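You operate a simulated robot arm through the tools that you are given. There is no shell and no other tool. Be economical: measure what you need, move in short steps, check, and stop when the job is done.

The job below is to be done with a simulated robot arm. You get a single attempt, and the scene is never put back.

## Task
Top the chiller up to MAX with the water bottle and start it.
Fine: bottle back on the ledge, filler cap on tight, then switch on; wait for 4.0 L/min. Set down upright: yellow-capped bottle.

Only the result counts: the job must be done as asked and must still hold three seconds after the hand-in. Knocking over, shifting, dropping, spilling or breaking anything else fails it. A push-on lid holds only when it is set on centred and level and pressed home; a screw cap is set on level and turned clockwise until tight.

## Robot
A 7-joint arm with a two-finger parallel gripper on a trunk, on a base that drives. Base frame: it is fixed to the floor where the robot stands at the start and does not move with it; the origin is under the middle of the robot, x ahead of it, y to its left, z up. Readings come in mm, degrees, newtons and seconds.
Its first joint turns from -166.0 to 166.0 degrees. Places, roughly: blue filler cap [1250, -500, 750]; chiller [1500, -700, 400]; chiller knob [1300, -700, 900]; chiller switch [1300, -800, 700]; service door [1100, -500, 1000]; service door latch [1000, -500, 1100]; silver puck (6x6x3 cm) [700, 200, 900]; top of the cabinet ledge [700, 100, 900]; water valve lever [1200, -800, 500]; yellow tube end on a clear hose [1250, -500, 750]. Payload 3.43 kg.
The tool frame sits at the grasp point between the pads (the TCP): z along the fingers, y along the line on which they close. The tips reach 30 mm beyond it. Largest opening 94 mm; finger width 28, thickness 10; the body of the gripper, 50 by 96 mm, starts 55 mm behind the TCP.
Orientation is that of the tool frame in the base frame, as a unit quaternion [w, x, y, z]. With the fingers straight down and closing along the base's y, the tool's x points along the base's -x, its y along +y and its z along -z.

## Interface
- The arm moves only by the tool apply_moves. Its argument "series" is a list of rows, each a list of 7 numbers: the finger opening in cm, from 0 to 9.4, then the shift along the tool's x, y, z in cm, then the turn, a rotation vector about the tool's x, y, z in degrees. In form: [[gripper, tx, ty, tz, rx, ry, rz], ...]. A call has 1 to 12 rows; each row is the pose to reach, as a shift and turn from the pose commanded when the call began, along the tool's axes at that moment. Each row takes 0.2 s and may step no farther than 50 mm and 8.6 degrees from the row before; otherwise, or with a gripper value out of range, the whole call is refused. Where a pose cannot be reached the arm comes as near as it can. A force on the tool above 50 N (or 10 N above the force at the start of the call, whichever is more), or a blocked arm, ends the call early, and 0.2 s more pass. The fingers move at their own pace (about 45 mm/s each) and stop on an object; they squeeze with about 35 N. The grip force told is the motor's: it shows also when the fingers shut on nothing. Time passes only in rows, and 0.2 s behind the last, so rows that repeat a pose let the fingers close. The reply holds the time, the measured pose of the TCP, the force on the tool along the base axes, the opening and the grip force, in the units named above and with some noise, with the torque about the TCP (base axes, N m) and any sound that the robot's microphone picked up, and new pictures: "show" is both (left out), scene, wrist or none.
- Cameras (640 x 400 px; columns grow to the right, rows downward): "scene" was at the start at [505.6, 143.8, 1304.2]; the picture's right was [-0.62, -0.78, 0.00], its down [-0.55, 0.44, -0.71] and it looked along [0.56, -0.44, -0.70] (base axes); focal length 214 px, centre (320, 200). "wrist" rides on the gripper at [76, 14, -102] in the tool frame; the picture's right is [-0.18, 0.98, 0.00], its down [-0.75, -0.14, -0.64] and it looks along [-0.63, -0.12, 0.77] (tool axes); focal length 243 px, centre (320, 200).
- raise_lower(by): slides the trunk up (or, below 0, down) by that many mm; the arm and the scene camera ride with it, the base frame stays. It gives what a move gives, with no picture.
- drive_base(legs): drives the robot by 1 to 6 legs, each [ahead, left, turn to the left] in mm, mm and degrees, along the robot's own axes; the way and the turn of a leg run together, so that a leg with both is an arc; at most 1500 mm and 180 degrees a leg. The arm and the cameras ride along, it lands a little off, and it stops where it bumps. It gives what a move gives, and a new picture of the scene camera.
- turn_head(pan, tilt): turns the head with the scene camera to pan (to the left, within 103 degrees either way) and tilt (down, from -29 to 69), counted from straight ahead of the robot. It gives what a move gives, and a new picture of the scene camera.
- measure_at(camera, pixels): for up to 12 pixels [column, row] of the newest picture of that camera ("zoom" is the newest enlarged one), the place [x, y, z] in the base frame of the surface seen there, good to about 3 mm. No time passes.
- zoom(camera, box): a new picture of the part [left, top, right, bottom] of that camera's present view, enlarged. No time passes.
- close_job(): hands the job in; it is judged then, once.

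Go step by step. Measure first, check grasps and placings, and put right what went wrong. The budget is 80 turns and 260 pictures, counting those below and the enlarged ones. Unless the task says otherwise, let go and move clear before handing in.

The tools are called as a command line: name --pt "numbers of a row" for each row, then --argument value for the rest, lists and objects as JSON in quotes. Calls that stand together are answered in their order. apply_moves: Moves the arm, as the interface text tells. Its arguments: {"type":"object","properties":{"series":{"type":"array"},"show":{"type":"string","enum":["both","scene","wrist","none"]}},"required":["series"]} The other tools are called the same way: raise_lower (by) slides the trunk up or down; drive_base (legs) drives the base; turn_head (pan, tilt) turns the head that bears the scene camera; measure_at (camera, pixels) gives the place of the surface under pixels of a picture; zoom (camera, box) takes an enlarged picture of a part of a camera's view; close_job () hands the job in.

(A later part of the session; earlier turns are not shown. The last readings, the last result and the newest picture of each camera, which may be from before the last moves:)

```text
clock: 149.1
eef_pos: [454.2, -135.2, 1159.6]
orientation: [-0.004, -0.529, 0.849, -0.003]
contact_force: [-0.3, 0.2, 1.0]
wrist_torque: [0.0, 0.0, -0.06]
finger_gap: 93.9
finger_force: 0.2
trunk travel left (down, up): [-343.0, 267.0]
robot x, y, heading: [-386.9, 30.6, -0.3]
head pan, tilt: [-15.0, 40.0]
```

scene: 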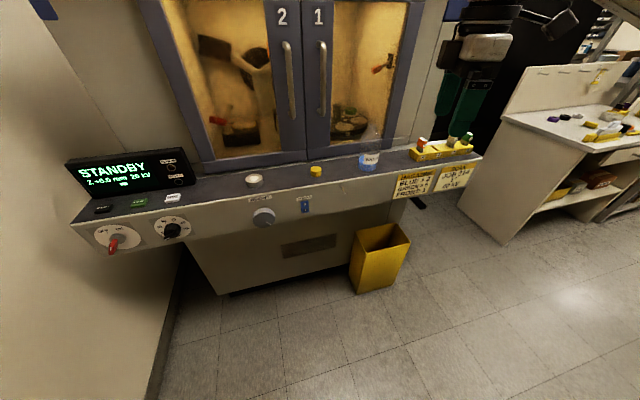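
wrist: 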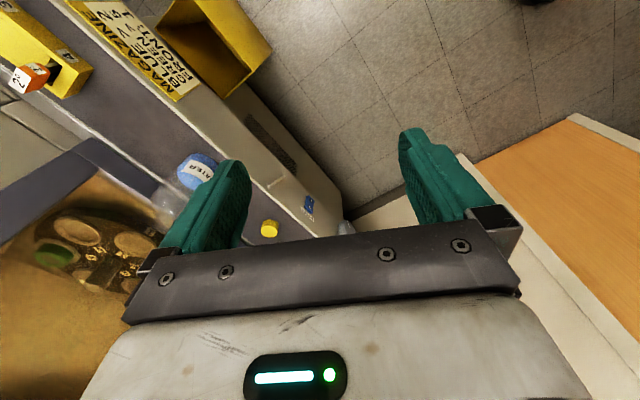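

Tool points straight down again, now with the elbow on the right — better beside the cabinet. Drive back toward the chiller.

drive_base --legs '[[0, -630, 0], [240, 0, 0], [0, -220, 0], [480, 0, 0]]'

turn_head --pan 5 --tilt 35

turn_head --pan -35 --tilt 35

```text
clock: 157.8
eef_pos: [1173.8, -997.6, 1160.1]
orientation: [-0.005, -0.527, 0.85, -0.003]
contact_force: [0.1, -0.2, -0.6]
wrist_torque: [-0.02, -0.01, 0.02]
finger_gap: 93.9
finger_force: 0.0
trunk travel left (down, up): [-343.0, 267.0]
robot x, y, heading: [329.6, -834.6, -0.7]
head pan, tilt: [-15.0, 40.0]
```

scene: 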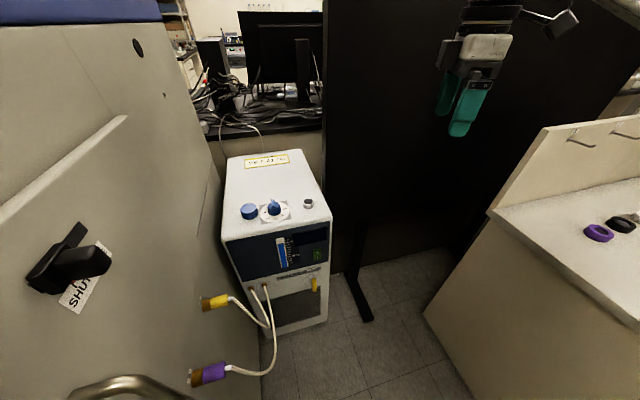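

```text
clock: 158.6
eef_pos: [1173.9, -998.4, 1160.3]
orientation: [-0.004, -0.527, 0.85, -0.002]
contact_force: [-0.6, 0.6, 0.5]
wrist_torque: [0.0, -0.03, 0.02]
finger_gap: 93.8
finger_force: 0.0
trunk travel left (down, up): [-343.0, 267.0]
robot x, y, heading: [334.5, -831.7, -0.8]
head pan, tilt: [5.0, 35.0]
```

scene: 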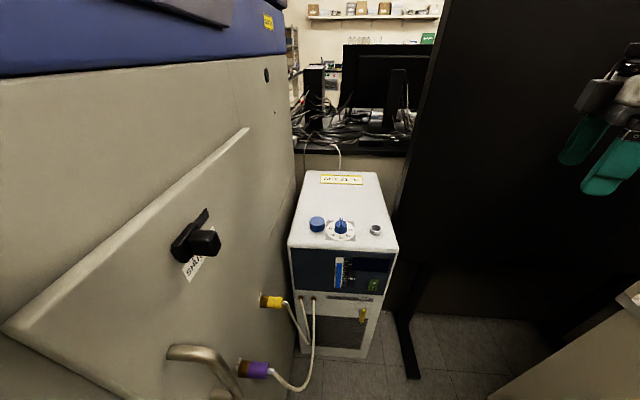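

```text
clock: 159.7
eef_pos: [1173.0, -998.3, 1160.1]
orientation: [-0.005, -0.527, 0.85, -0.003]
contact_force: [-1.0, 0.8, 0.5]
wrist_torque: [-0.02, 0.0, 0.01]
finger_gap: 94.1
finger_force: 0.1
trunk travel left (down, up): [-343.0, 267.0]
robot x, y, heading: [333.1, -833.8, -0.5]
head pan, tilt: [-35.0, 35.0]
```

scene: 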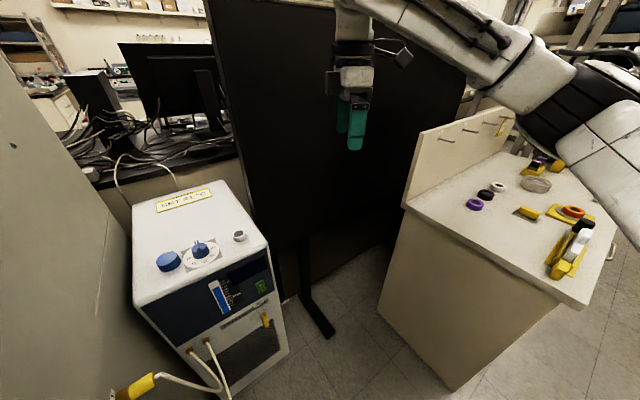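

Great unobstructed view with elbow up on the right. Measure cap, neck, switch, and read gauge.

turn_head --pan -5 --tilt 35

zoom --camera "scene" --box '[240, 160, 380, 340]'

zoom --camera "scene" --box '[290, 230, 350, 290]'

```text
clock: 160.6
eef_pos: [1174.1, -999.2, 1159.9]
orientation: [-0.003, -0.527, 0.85, -0.002]
contact_force: [0.7, 0.2, 0.5]
wrist_torque: [0.04, -0.01, 0.03]
finger_gap: 93.8
finger_force: 0.0
trunk travel left (down, up): [-343.0, 267.0]
robot x, y, heading: [332.2, -828.0, -0.6]
head pan, tilt: [-5.0, 35.0]
```

scene: 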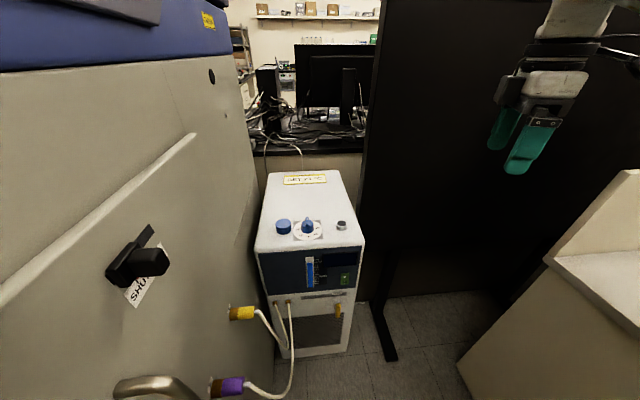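

```text
2.22 times, centred on (310, 250) of scene
```

zoom: 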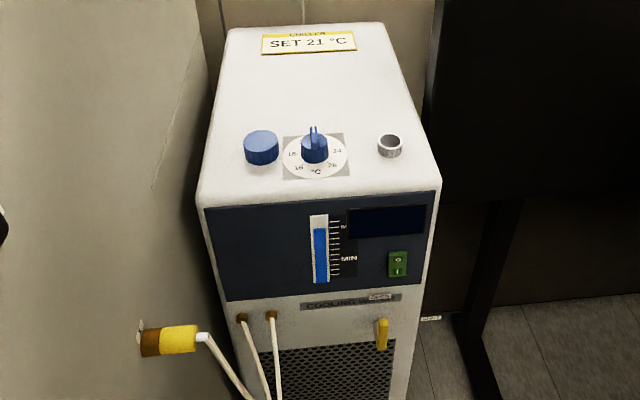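

```text
6.67 times, centred on (320, 260) of scene
```

zoom: 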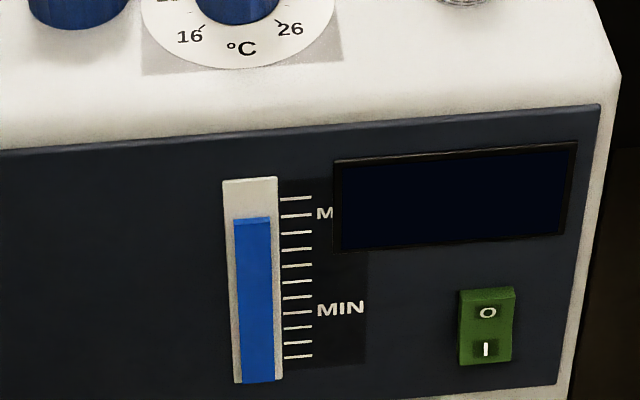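

Level is right at MAX. Check the cooling-water valve labels, then measure cap and neck.

zoom --camera "scene" --box '[310, 280, 370, 330]'

measure_at --camera "scene" --pixels '[[283, 224], [283, 219], [342, 222], [342, 225], [345, 275], [345, 279], [345, 282], [338, 310], [309, 260]]'

```text
8.00 times, centred on (340, 305) of scene
```

zoom: 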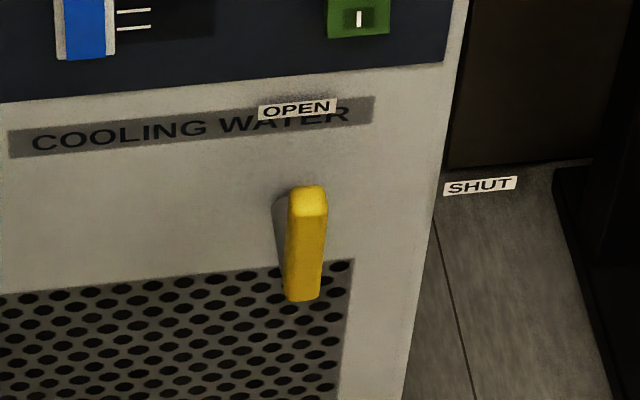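

```text
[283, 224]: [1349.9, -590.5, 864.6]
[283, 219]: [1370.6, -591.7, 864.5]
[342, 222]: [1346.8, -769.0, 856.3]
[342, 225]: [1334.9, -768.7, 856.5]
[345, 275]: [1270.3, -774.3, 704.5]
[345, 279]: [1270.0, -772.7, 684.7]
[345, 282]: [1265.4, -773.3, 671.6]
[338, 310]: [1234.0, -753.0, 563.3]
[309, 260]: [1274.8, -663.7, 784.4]
```

Valve lever is vertical, aligned with OPEN; good. Cap at ≈(1353,-591), neck ≈(1342,-768,856). Swing the hand left, then drive forward.

apply_moves --pt "7 -3.7 1.8 0 0 0 0" --pt "7 -7.4 3.6 0 0 0 0" --pt "7 -11.1 5.4 0 0 0 0" --pt "7 -14.8 7.2 0 0 0 0" --pt "7 -18.5 9 0 0 0 0" --pt "7 -22.2 10.8 0 0 0 0" --pt "7 -25.9 12.6 0 0 0 0" --pt "7 -29.7 14.5 0 0 0 0" --pt "7 -33.3 16.2 0 0 0 0" --show "none"

drive_base --legs '[[178, 0, 0]]'

turn_head --pan 8 --tilt 40

```text
clock: 162.6
eef_pos: [1176.0, -628.4, 1156.8]
orientation: [-0.003, -0.526, 0.85, -0.003]
contact_force: [0.2, -0.2, 0.3]
wrist_torque: [0.05, 0.01, 0.05]
finger_gap: 69.9
finger_force: 0.0
trunk travel left (down, up): [-343.0, 267.0]
robot x, y, heading: [331.8, -830.7, -0.6]
head pan, tilt: [-5.0, 35.0]
```

```text
clock: 164.1
eef_pos: [1355.1, -630.1, 1157.2]
orientation: [-0.005, -0.527, 0.85, -0.002]
contact_force: [-0.7, 0.3, 0.0]
wrist_torque: [0.02, -0.03, -0.03]
finger_gap: 69.8
finger_force: 0.0
trunk travel left (down, up): [-343.0, 267.0]
robot x, y, heading: [510.4, -832.1, -0.9]
head pan, tilt: [-5.0, 35.0]
```

scene: 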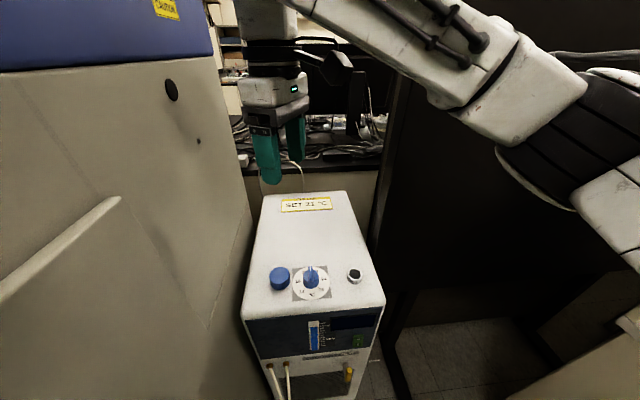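

```text
clock: 164.9
eef_pos: [1354.6, -629.5, 1156.4]
orientation: [-0.005, -0.527, 0.85, -0.003]
contact_force: [-0.5, -0.9, 0.6]
wrist_torque: [0.0, 0.04, 0.03]
finger_gap: 69.9
finger_force: 0.1
trunk travel left (down, up): [-343.0, 267.0]
robot x, y, heading: [509.5, -831.3, -0.8]
head pan, tilt: [8.0, 40.0]
```

scene: 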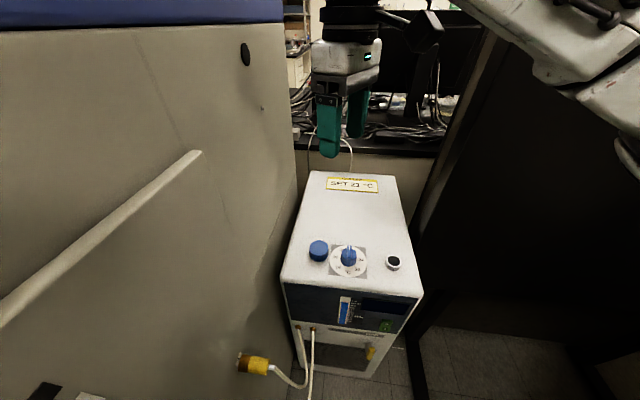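

Good position. Take a wrist view to align over the cap.

apply_moves --pt "7 -3.4 1.7 0 0 0 0" --show "wrist"

measure_at --camera "scene" --pixels '[[318, 246], [310, 247], [327, 246], [393, 262], [387, 262], [400, 262], [630, 150], [580, 90]]'

```text
clock: 165.3
eef_pos: [1356.2, -592.0, 1156.5]
orientation: [-0.005, -0.526, 0.85, -0.004]
contact_force: [0.2, -0.2, -0.5]
wrist_torque: [0.05, 0.04, 0.01]
finger_gap: 69.9
finger_force: 0.1
trunk travel left (down, up): [-343.0, 267.0]
robot x, y, heading: [511.3, -836.6, -0.7]
head pan, tilt: [8.0, 40.0]
```

wrist: 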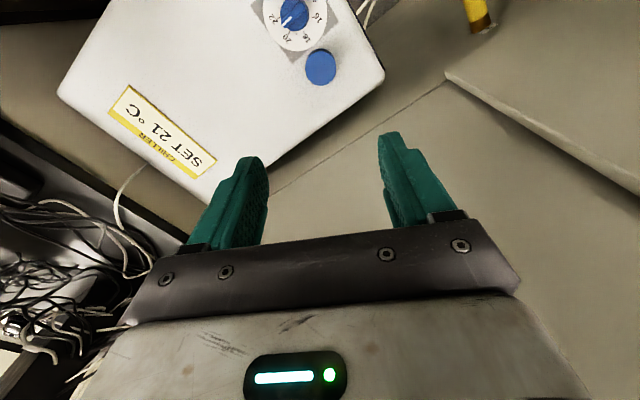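

```text
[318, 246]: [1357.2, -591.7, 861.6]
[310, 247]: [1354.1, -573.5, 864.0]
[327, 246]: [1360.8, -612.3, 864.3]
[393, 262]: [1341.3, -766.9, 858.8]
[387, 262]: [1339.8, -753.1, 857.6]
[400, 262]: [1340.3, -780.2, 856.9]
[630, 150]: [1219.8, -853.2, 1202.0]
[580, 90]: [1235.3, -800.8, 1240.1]
```

Cap centre ≈(1355,-592). Lower by 220 with the trunk, then fine-align.

raise_lower --by -220

apply_moves --pt "7 0 0 0 0 0 0"

```text
clock: 167.6
eef_pos: [1354.5, -592.0, 936.8]
orientation: [-0.005, -0.527, 0.85, -0.003]
contact_force: [0.1, 0.2, 0.5]
wrist_torque: [0.02, 0.0, -0.02]
finger_gap: 70.1
finger_force: 0.1
trunk travel left (down, up): [-123.0, 487.0]
robot x, y, heading: [511.2, -835.5, -0.7]
head pan, tilt: [8.0, 40.0]
```

```text
clock: 168.0
eef_pos: [1354.8, -591.4, 937.0]
orientation: [-0.004, -0.528, 0.849, -0.003]
contact_force: [0.8, -0.5, 0.2]
wrist_torque: [0.0, 0.03, 0.01]
finger_gap: 69.9
finger_force: 0.1
trunk travel left (down, up): [-123.0, 487.0]
robot x, y, heading: [509.7, -833.2, -0.9]
head pan, tilt: [8.0, 40.0]
```

scene: 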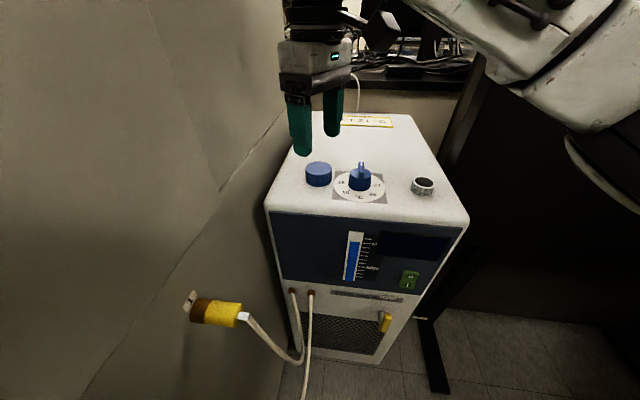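
wrist: 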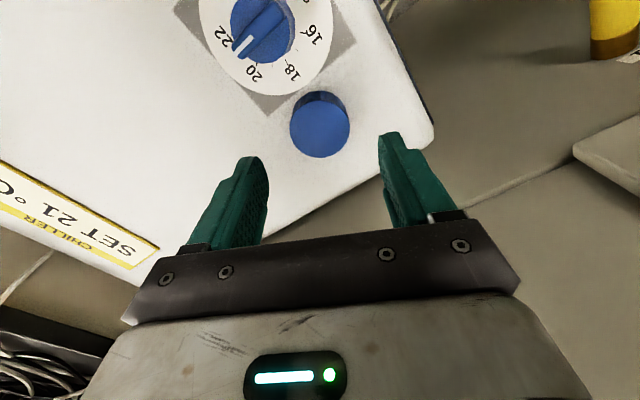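

Measure the cap rim in the wrist view and neck rim in the scene.

measure_at --camera "wrist" --pixels '[[320, 130], [292, 128], [348, 127], [320, 156], [320, 104]]'

measure_at --camera "scene" --pixels '[[413, 183], [432, 182], [423, 178], [423, 187], [423, 182], [318, 168]]'

zoom --camera "scene" --box '[290, 150, 450, 220]'

```text
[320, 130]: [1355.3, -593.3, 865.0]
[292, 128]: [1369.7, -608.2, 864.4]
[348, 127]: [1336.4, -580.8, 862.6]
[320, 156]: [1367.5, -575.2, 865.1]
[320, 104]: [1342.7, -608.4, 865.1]
```

```text
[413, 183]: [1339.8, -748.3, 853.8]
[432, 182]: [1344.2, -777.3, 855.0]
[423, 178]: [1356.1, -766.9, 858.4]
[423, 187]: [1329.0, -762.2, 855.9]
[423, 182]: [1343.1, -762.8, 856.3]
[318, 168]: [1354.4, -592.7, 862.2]
```

```text
4.00 times, centred on (370, 185) of scene
```

zoom: 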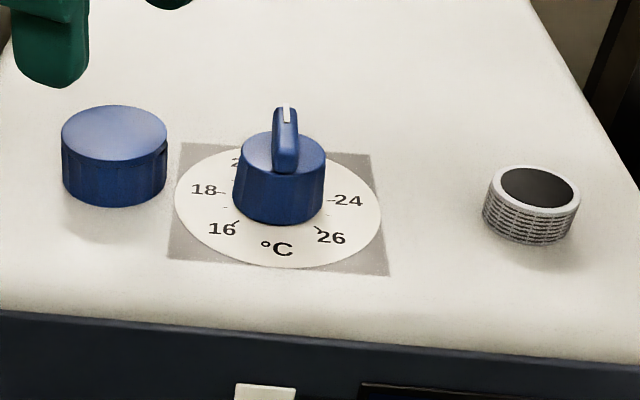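

Cap centre (1355,-593), neck centre ≈(1342.5,-764). Lower 63 mm and grip the cap.

raise_lower --by -62

apply_moves --pt "7 0 0 0 0 0 0" --pt "3 0 0 0 0 0 0" --pt "3 0 0 0 0 0 0" --pt "3 0 0 0 0 0 0" --pt "3 0 0 0 0 0 0" --show "wrist"

```text
clock: 169.0
eef_pos: [1355.3, -592.4, 874.0]
orientation: [-0.004, -0.527, 0.85, -0.003]
contact_force: [0.1, 0.3, 0.4]
wrist_torque: [-0.04, 0.02, 0.02]
finger_gap: 70.0
finger_force: 0.1
trunk travel left (down, up): [-61.0, 549.0]
robot x, y, heading: [511.2, -835.3, -0.5]
head pan, tilt: [8.0, 40.0]
```

```text
clock: 170.2
eef_pos: [1355.6, -591.1, 873.9]
orientation: [-0.004, -0.526, 0.85, -0.002]
contact_force: [-0.5, -0.3, -0.3]
wrist_torque: [0.0, -0.02, 0.01]
finger_gap: 44.2
finger_force: 35.7
trunk travel left (down, up): [-61.0, 549.0]
robot x, y, heading: [510.6, -830.6, -0.9]
head pan, tilt: [8.0, 40.0]
```

wrist: 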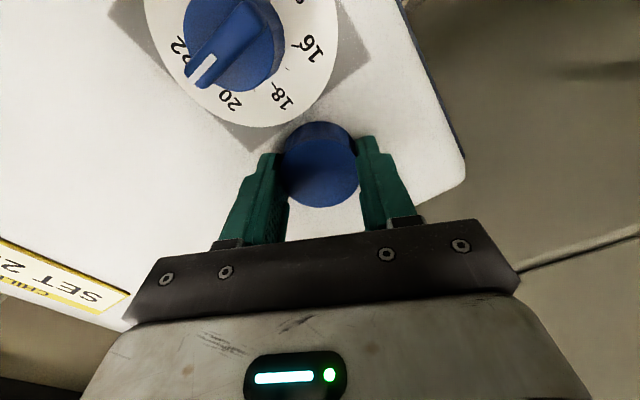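

Cap gripped (44 mm). Lift 60 mm and carry it over the neck, turning 27° counter-clockwise on the way for more tightening range.

raise_lower --by 60

apply_moves --pt "3 4 -1.6 0 0 0 -6" --pt "3 8 -3.2 0 0 0 -12" --pt "3 12 -4.9 0 0 0 -18" --pt "3 15.93 -6.49 0 0 0 -24" --pt "3 15.93 -6.49 0 0 0 -27" --pt "3 15.93 -6.49 0 0 0 -27"

zoom --camera "scene" --box '[340, 60, 500, 240]'

```text
clock: 171.2
eef_pos: [1355.3, -591.5, 934.9]
orientation: [-0.004, -0.527, 0.85, -0.003]
contact_force: [0.8, 0.3, 0.0]
wrist_torque: [0.03, 0.02, -0.02]
finger_gap: 43.9
finger_force: 34.7
trunk travel left (down, up): [-121.0, 489.0]
robot x, y, heading: [512.5, -832.7, -1.0]
head pan, tilt: [8.0, 40.0]
```

```text
clock: 172.6
eef_pos: [1341.2, -762.9, 936.3]
orientation: [0.004, 0.711, -0.703, 0.001]
contact_force: [-0.3, 0.4, -0.5]
wrist_torque: [-0.03, -0.02, 0.0]
finger_gap: 43.9
finger_force: 34.6
trunk travel left (down, up): [-121.0, 489.0]
robot x, y, heading: [508.7, -833.4, -0.5]
head pan, tilt: [8.0, 40.0]
```

scene: 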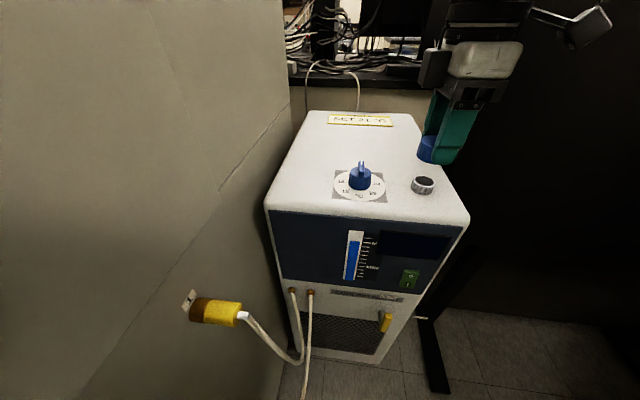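
wrist: 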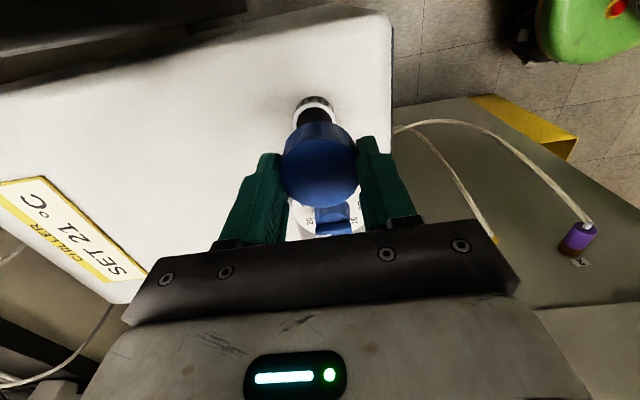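

```text
2.22 times, centred on (420, 150) of scene
```

zoom: 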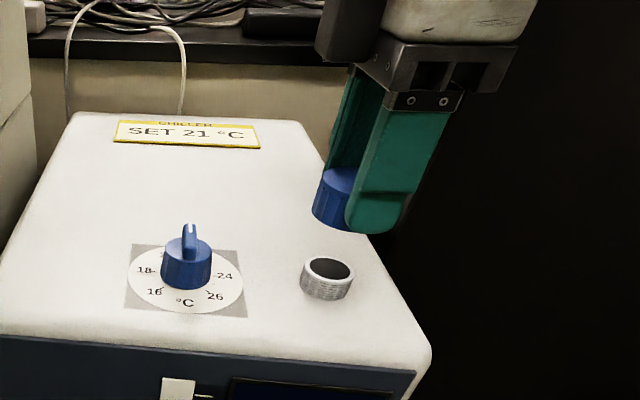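

Cap is above the neck. Measure both from the wrist view.

measure_at --camera "wrist" --pixels '[[320, 165], [284, 165], [356, 160], [320, 205], [320, 132], [296, 108], [334, 108], [314, 97], [314, 120]]'

measure_at --camera "zoom" --pixels '[[304, 270], [352, 270], [328, 257], [328, 281], [328, 268], [326, 200]]'

```text
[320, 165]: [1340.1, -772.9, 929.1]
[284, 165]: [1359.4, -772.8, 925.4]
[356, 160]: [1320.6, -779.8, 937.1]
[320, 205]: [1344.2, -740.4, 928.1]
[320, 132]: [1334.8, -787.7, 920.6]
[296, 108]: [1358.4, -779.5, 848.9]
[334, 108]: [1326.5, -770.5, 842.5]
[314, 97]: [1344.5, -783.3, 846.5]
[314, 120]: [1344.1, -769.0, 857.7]
```

```text
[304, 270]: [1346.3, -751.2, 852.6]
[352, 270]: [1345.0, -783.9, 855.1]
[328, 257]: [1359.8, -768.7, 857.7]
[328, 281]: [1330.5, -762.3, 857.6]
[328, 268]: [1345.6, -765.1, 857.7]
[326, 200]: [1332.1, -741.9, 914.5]
```

Cap centre ≈(1341,-764), neck ≈(1343.5,-765.5): shift ~2 mm, lower near the rim, then feel for contact.

apply_moves --pt "3 0.13 -0.2 0 0 0 0" --pt "3 0.13 -0.2 2 0 0 0" --pt "3 0.13 -0.2 3.6 0 0 0" --pt "3 0.13 -0.2 3.6 0 0 0" --show "scene"

zoom --camera "scene" --box '[380, 110, 480, 220]'

```text
clock: 173.6
eef_pos: [1343.6, -765.0, 899.2]
orientation: [0.004, 0.711, -0.703, 0.002]
contact_force: [1.4, -0.1, 0.5]
wrist_torque: [0.0, 0.0, 0.04]
finger_gap: 43.7
finger_force: 35.4
trunk travel left (down, up): [-121.0, 489.0]
robot x, y, heading: [510.6, -834.7, -0.9]
head pan, tilt: [8.0, 40.0]
```

scene: 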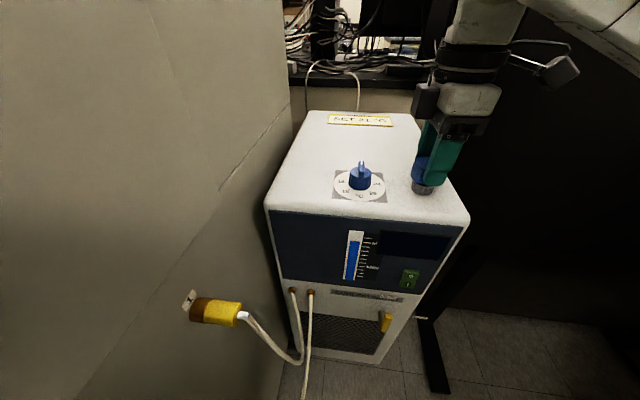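

```text
3.64 times, centred on (430, 165) of scene
```

zoom: 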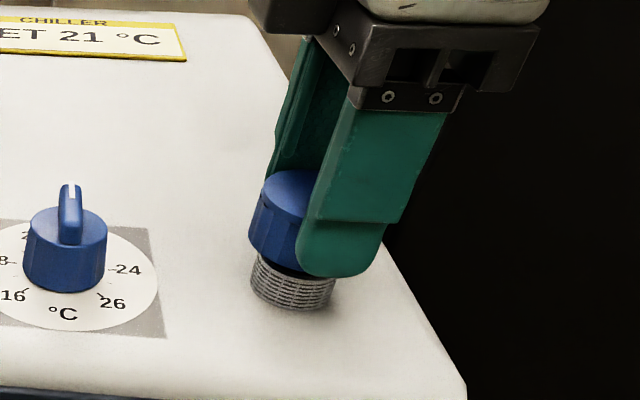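

Well aligned. Lower in 2 mm steps to feel contact.

apply_moves --pt "3 0 0 0.3 0 0 0" --pt "3 0 0 0.5 0 0 0" --pt "3 0 0 0.7 0 0 0" --pt "3 0 0 0.8 0 0 0" --pt "3 0 0 0.9 0 0 0" --show "none"

zoom --camera "scene" --box '[380, 110, 480, 220]'

```text
clock: 174.8
eef_pos: [1344.2, -763.4, 891.1]
orientation: [0.004, 0.711, -0.703, 0.002]
contact_force: [0.3, 0.4, 1.4]
wrist_torque: [-0.01, -0.03, -0.02]
finger_gap: 43.8
finger_force: 34.5
trunk travel left (down, up): [-121.0, 489.0]
robot x, y, heading: [510.6, -834.5, -0.6]
head pan, tilt: [8.0, 40.0]
```

```text
3.64 times, centred on (430, 165) of scene
5 turns are left
```

zoom: 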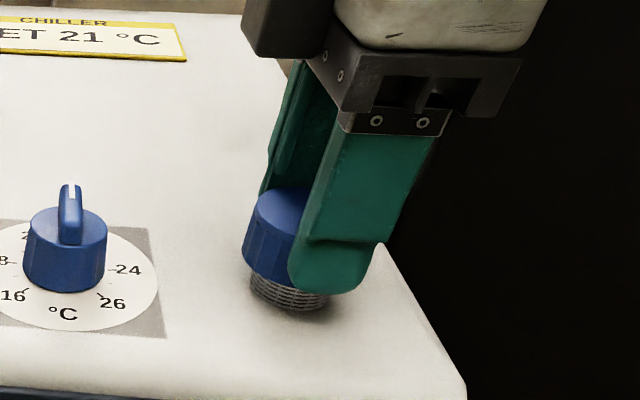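

Only 5 turns are left, so I batch: press lightly, turn clockwise, and regrip three times, then view the result.

apply_moves --pt "3 0 0 0.1 0 0 0" --pt "3 0 0 0.2 0 0 0" --pt "3 0 0 0.2 0 0 8.5" --pt "3 0 0 0.22 0 0 17" --pt "3 0 0 0.24 0 0 25.5" --pt "3 0 0 0.26 0 0 34" --pt "3 0 0 0.28 0 0 42.5" --pt "3 0 0 0.3 0 0 51" --pt "3 0 0 0.32 0 0 59.5" --pt "3 0 0 0.34 0 0 68" --pt "3 0 0 0.36 0 0 76.5" --pt "3 0 0 0.38 0 0 85" --show "none"

apply_moves --pt "7 0 0 0 0 0 0" --pt "7 0 0 0 0 0 0" --pt "7 0 0 0 0 0 -8.5" --pt "7 0 0 0 0 0 -17" --pt "7 0 0 0 0 0 -25.5" --pt "7 0 0 0 0 0 -34" --pt "7 0 0 0 0 0 -42.5" --pt "7 0 0 0 0 0 -51" --pt "7 0 0 0 0 0 -59.5" --pt "7 0 0 0 0 0 -68" --pt "7 0 0 0 0 0 -76.5" --pt "7 0 0 0 0 0 -76.5" --show "none"

apply_moves --pt "3 0 0 0 0 0 0" --pt "3 0 0 0 0 0 0" --pt "3 0 0 0 0 0 0" --pt "3 0 0 0.02 0 0 8.5" --pt "3 0 0 0.04 0 0 17" --pt "3 0 0 0.06 0 0 25.5" --pt "3 0 0 0.08 0 0 34" --pt "3 0 0 0.1 0 0 42.5" --pt "3 0 0 0.12 0 0 51" --pt "3 0 0 0.14 0 0 59.5" --pt "3 0 0 0.16 0 0 68" --pt "3 0 0 0.18 0 0 76.5" --show "scene"

zoom --camera "scene" --box '[380, 110, 480, 220]'

apply_moves --pt "7 0 0 0 0 0 0" --pt "7 0 0 0 0 0 0" --pt "7 0 0 0 0 0 -8.5" --pt "7 0 0 0 0 0 -17" --pt "7 0 0 0 0 0 -25.5" --pt "7 0 0 0 0 0 -34" --pt "7 0 0 0 0 0 -42.5" --pt "7 0 0 0 0 0 -51" --pt "7 0 0 0 0 0 -59.5" --pt "7 0 0 0 0 0 -68" --pt "7 0 0 0 0 0 -76.5" --pt "7 0 0 0 0 0 -76.5" --show "none"

apply_moves --pt "3 0 0 0 0 0 0" --pt "3 0 0 0 0 0 0" --pt "3 0 0 0 0 0 0" --pt "3 0 0 0.02 0 0 8.5" --pt "3 0 0 0.04 0 0 17" --pt "3 0 0 0.06 0 0 25.5" --pt "3 0 0 0.08 0 0 34" --pt "3 0 0 0.1 0 0 42.5" --pt "3 0 0 0.12 0 0 51" --pt "3 0 0 0.14 0 0 59.5" --pt "3 0 0 0.16 0 0 68" --pt "3 0 0 0.18 0 0 76.5" --show "scene"

zoom --camera "scene" --box '[380, 110, 480, 220]'

```text
clock: 177.4
eef_pos: [1344.5, -764.1, 886.1]
orientation: [-0.002, -0.047, 0.999, -0.004]
contact_force: [0.5, -1.6, 0.2]
wrist_torque: [-0.05, -0.01, 0.02]
finger_gap: 43.8
finger_force: 35.5
trunk travel left (down, up): [-121.0, 489.0]
robot x, y, heading: [512.9, -831.4, -0.9]
head pan, tilt: [8.0, 40.0]
```

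```text
clock: 180.0
eef_pos: [1343.8, -764.2, 886.8]
orientation: [-0.005, -0.657, 0.754, -0.002]
contact_force: [-0.2, 0.6, 0.2]
wrist_torque: [0.01, -0.01, 0.0]
finger_gap: 70.0
finger_force: 0.0
trunk travel left (down, up): [-121.0, 489.0]
robot x, y, heading: [511.2, -832.4, -0.9]
head pan, tilt: [8.0, 40.0]
```

```text
clock: 182.6
eef_pos: [1344.2, -766.7, 886.3]
orientation: [-0.001, -0.046, 0.999, -0.005]
contact_force: [23.7, -6.0, 17.5]
wrist_torque: [-0.25, -0.33, 0.0]
finger_gap: 44.4
finger_force: 35.0
trunk travel left (down, up): [-121.0, 489.0]
robot x, y, heading: [512.9, -838.2, -0.7]
head pan, tilt: [8.0, 40.0]
```

scene: 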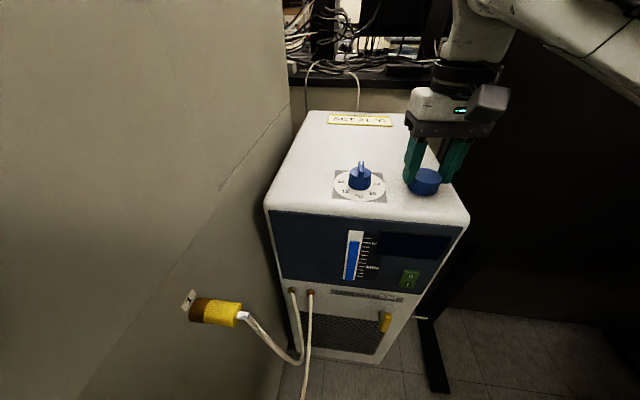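

```text
3.64 times, centred on (430, 165) of scene
```

zoom: 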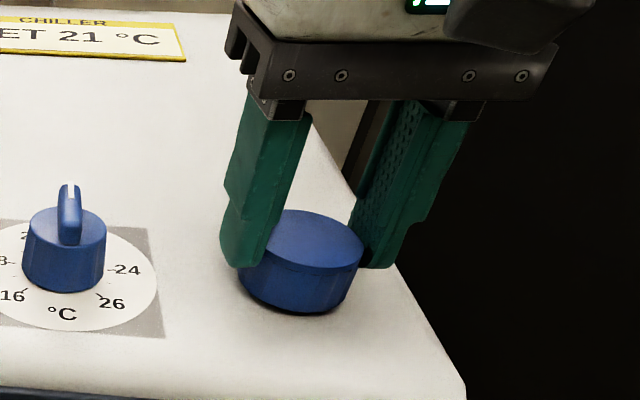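

```text
clock: 185.2
eef_pos: [1343.8, -765.6, 884.6]
orientation: [-0.004, -0.658, 0.753, -0.002]
contact_force: [0.4, 0.0, 0.3]
wrist_torque: [0.0, -0.06, -0.03]
finger_gap: 70.0
finger_force: 0.1
trunk travel left (down, up): [-121.0, 489.0]
robot x, y, heading: [510.6, -836.7, -0.8]
head pan, tilt: [8.0, 40.0]
```

```text
clock: 187.8
eef_pos: [1343.5, -764.9, 884.0]
orientation: [-0.001, -0.046, 0.999, -0.005]
contact_force: [26.0, -7.3, 15.8]
wrist_torque: [-0.19, -0.28, 0.0]
finger_gap: 43.1
finger_force: 34.6
trunk travel left (down, up): [-121.0, 489.0]
robot x, y, heading: [511.8, -835.0, -0.9]
head pan, tilt: [8.0, 40.0]
```

scene: 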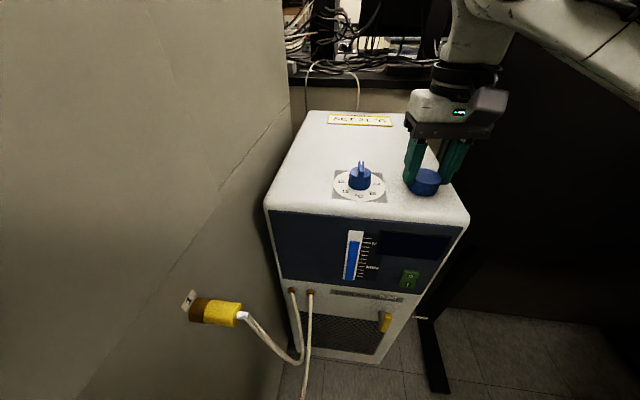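

```text
3.64 times, centred on (430, 165) of scene
4 turns are left
```

zoom: 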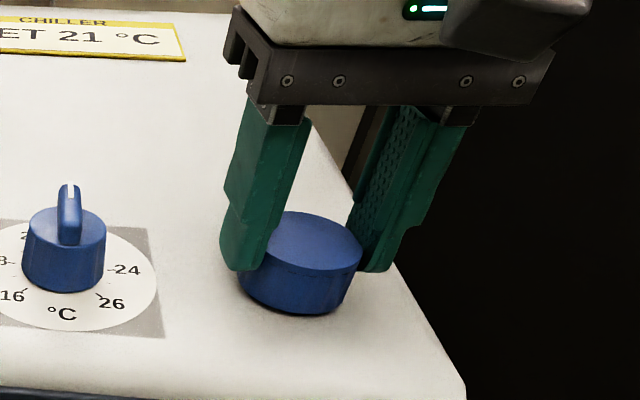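

The cap sits low and level on the neck. Lower the grip 10 mm, turn three more clockwise strokes, then open, rise, back off and look.

apply_moves --pt "7 0 0 0 0 0 0" --pt "7 -0.1 0 0 0 0 0" --pt "7 -0.1 0 0.5 0 0 -8.5" --pt "7 -0.1 0 0.9 0 0 -17" --pt "7 -0.1 0 0.9 0 0 -25.5" --pt "7 -0.1 0 0.9 0 0 -34" --pt "7 -0.1 0 0.9 0 0 -42.5" --pt "7 -0.1 0 0.9 0 0 -51" --pt "7 -0.1 0 0.9 0 0 -59.5" --pt "7 -0.1 0 0.9 0 0 -68" --pt "7 -0.1 0 0.9 0 0 -76.5" --pt "7 -0.1 0 0.9 0 0 -76.5" --show "none"

apply_moves --pt "3 0 0 0 0 0 0" --pt "3 0 0 0 0 0 0" --pt "3 0 0 0 0 0 0" --pt "3 0 0 0 0 0 8.5" --pt "3 0 0 0 0 0 17" --pt "3 0 0 0 0 0 25.5" --pt "3 0 0 0 0 0 34" --pt "3 0 0 0 0 0 42.5" --pt "3 0 0 0 0 0 51" --pt "3 0 0 0 0 0 59.5" --pt "3 0 0 0 0 0 68" --pt "3 0 0 0 0 0 76.5" --show "none"

apply_moves --pt "7 0 0 0 0 0 0" --pt "7 0 0 0 0 0 0" --pt "7 0 0 0 0 0 -8.5" --pt "7 0 0 0 0 0 -17" --pt "7 0 0 0 0 0 -25.5" --pt "7 0 0 0 0 0 -34" --pt "7 0 0 0 0 0 -42.5" --pt "7 0 0 0 0 0 -51" --pt "7 0 0 0 0 0 -59.5" --pt "7 0 0 0 0 0 -68" --pt "7 0 0 0 0 0 -76.5" --pt "7 0 0 0 0 0 -76.5" --show "none"

apply_moves --pt "3 0 0 0 0 0 0" --pt "3 0 0 0 0 0 0" --pt "3 0 0 0 0 0 0" --pt "3 0 0 0 0 0 8.5" --pt "3 0 0 0 0 0 17" --pt "3 0 0 0 0 0 25.5" --pt "3 0 0 0 0 0 34" --pt "3 0 0 0 0 0 42.5" --pt "3 0 0 0 0 0 51" --pt "3 0 0 0 0 0 59.5" --pt "3 0 0 0 0 0 68" --pt "3 0 0 0 0 0 76.5" --show "none"

apply_moves --pt "7 0 0 0 0 0 0" --pt "7 0 0 0 0 0 0" --pt "7 0 0 0 0 0 -8.5" --pt "7 0 0 0 0 0 -17" --pt "7 0 0 0 0 0 -25.5" --pt "7 0 0 0 0 0 -34" --pt "7 0 0 0 0 0 -42.5" --pt "7 0 0 0 0 0 -51" --pt "7 0 0 0 0 0 -59.5" --pt "7 0 0 0 0 0 -68" --pt "7 0 0 0 0 0 -76.5" --pt "7 0 0 0 0 0 -76.5" --show "none"

apply_moves --pt "3 0 0 0 0 0 0" --pt "3 0 0 0 0 0 0" --pt "3 0 0 0 0 0 0" --pt "3 0 0 0 0 0 8.5" --pt "3 0 0 0 0 0 17" --pt "3 0 0 0 0 0 25.5" --pt "3 0 0 0 0 0 34" --pt "3 0 0 0 0 0 42.5" --pt "3 0 0 0 0 0 51" --pt "3 0 0 0 0 0 59.5" --pt "3 0 0 0 0 0 68" --pt "3 0 0 0 0 0 76.5" --show "none"

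apply_moves --pt "7 0 0 0 0 0 0" --pt "7 0 0 0 0 0 0" --pt "7 0 0 0 0 0 0" --show "none"

raise_lower --by 100

drive_base --legs '[[-160, 0, 0]]'

turn_head --pan 5 --tilt 36

zoom --camera "scene" --box '[260, 130, 440, 330]'

```text
clock: 190.4
eef_pos: [1344.9, -764.3, 874.7]
orientation: [-0.003, -0.657, 0.754, -0.002]
contact_force: [-0.6, -0.6, -1.1]
wrist_torque: [0.01, -0.03, -0.03]
finger_gap: 69.8
finger_force: 0.0
trunk travel left (down, up): [-121.0, 489.0]
robot x, y, heading: [510.1, -832.8, -0.9]
head pan, tilt: [8.0, 40.0]
```

```text
clock: 193.0
eef_pos: [1344.9, -765.7, 875.2]
orientation: [-0.003, -0.046, 0.999, -0.005]
contact_force: [25.0, -5.0, -3.7]
wrist_torque: [0.01, -0.22, 0.04]
finger_gap: 44.1
finger_force: 35.6
trunk travel left (down, up): [-121.0, 489.0]
robot x, y, heading: [511.6, -835.1, -0.7]
head pan, tilt: [8.0, 40.0]
```

```text
clock: 195.6
eef_pos: [1344.5, -764.8, 874.5]
orientation: [-0.004, -0.658, 0.753, -0.003]
contact_force: [-0.6, 0.0, 0.4]
wrist_torque: [-0.01, 0.0, -0.01]
finger_gap: 70.1
finger_force: 0.1
trunk travel left (down, up): [-121.0, 489.0]
robot x, y, heading: [510.4, -832.4, -0.7]
head pan, tilt: [8.0, 40.0]
```

```text
clock: 198.2
eef_pos: [1346.4, -765.4, 873.3]
orientation: [-0.002, -0.046, 0.999, -0.005]
contact_force: [25.5, -4.9, -11.0]
wrist_torque: [0.19, -0.56, -0.01]
finger_gap: 44.7
finger_force: 35.4
trunk travel left (down, up): [-121.0, 489.0]
robot x, y, heading: [511.6, -835.5, -0.8]
head pan, tilt: [8.0, 40.0]
```

```text
clock: 200.8
eef_pos: [1344.9, -765.4, 874.5]
orientation: [-0.003, -0.657, 0.753, -0.003]
contact_force: [0.1, -0.1, 0.7]
wrist_torque: [0.01, -0.02, 0.01]
finger_gap: 70.0
finger_force: 0.1
trunk travel left (down, up): [-121.0, 489.0]
robot x, y, heading: [511.8, -830.3, -0.8]
head pan, tilt: [8.0, 40.0]
```

```text
clock: 203.4
eef_pos: [1345.1, -765.4, 874.3]
orientation: [-0.003, -0.048, 0.999, -0.004]
contact_force: [5.4, -10.5, -3.4]
wrist_torque: [-0.07, -0.05, 0.91]
finger_gap: 44.6
finger_force: 35.1
trunk travel left (down, up): [-121.0, 489.0]
robot x, y, heading: [508.8, -829.8, -0.7]
head pan, tilt: [8.0, 40.0]
```

```text
clock: 204.2
eef_pos: [1345.5, -764.4, 874.4]
orientation: [-0.002, -0.049, 0.999, -0.005]
contact_force: [-0.4, -0.2, -0.3]
wrist_torque: [0.02, 0.0, 0.0]
finger_gap: 69.9
finger_force: 0.1
trunk travel left (down, up): [-121.0, 489.0]
robot x, y, heading: [509.5, -835.5, -0.8]
head pan, tilt: [8.0, 40.0]
```

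```text
clock: 205.6
eef_pos: [1345.0, -764.5, 975.9]
orientation: [-0.002, -0.049, 0.999, -0.005]
contact_force: [-0.4, -0.2, 0.4]
wrist_torque: [-0.02, 0.03, -0.01]
finger_gap: 70.0
finger_force: 0.1
trunk travel left (down, up): [-221.0, 389.0]
robot x, y, heading: [509.0, -834.0, -0.8]
head pan, tilt: [8.0, 40.0]
```

```text
clock: 207.0
eef_pos: [1183.2, -762.8, 974.2]
orientation: [-0.003, -0.048, 0.999, -0.005]
contact_force: [0.4, -0.8, 0.0]
wrist_torque: [-0.03, 0.02, -0.02]
finger_gap: 70.1
finger_force: 0.0
trunk travel left (down, up): [-221.0, 389.0]
robot x, y, heading: [350.8, -832.9, -0.9]
head pan, tilt: [8.0, 40.0]
```

scene: 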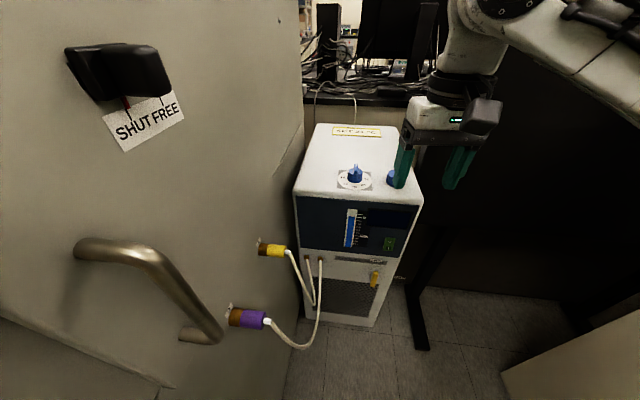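

```text
clock: 207.6
eef_pos: [1183.3, -763.1, 976.3]
orientation: [-0.002, -0.048, 0.999, -0.004]
contact_force: [1.0, -0.5, -0.4]
wrist_torque: [0.0, 0.02, -0.01]
finger_gap: 69.8
finger_force: 0.1
trunk travel left (down, up): [-221.0, 389.0]
robot x, y, heading: [346.5, -830.5, -0.7]
head pan, tilt: [5.0, 36.0]
```

scene: 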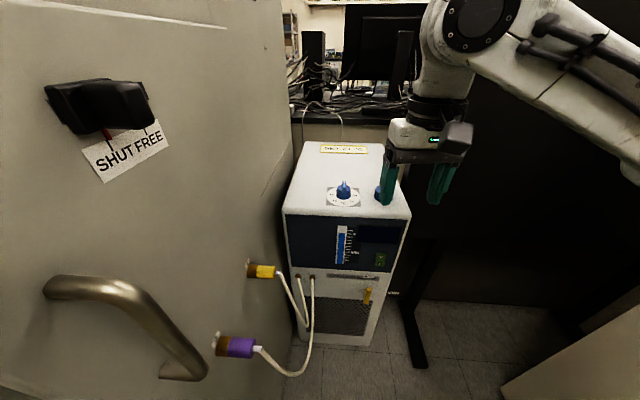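

```text
2.00 times, centred on (350, 230) of scene
3 turns are left
```

zoom: 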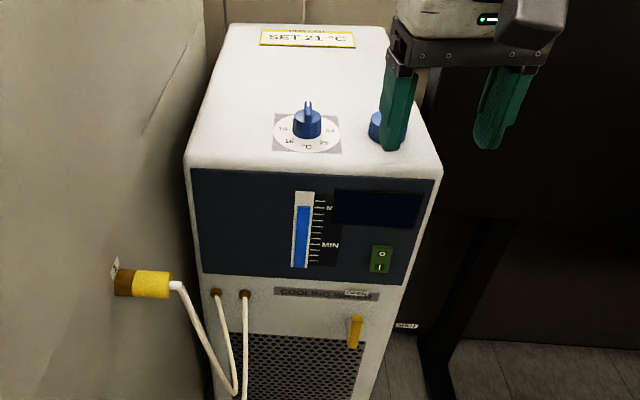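

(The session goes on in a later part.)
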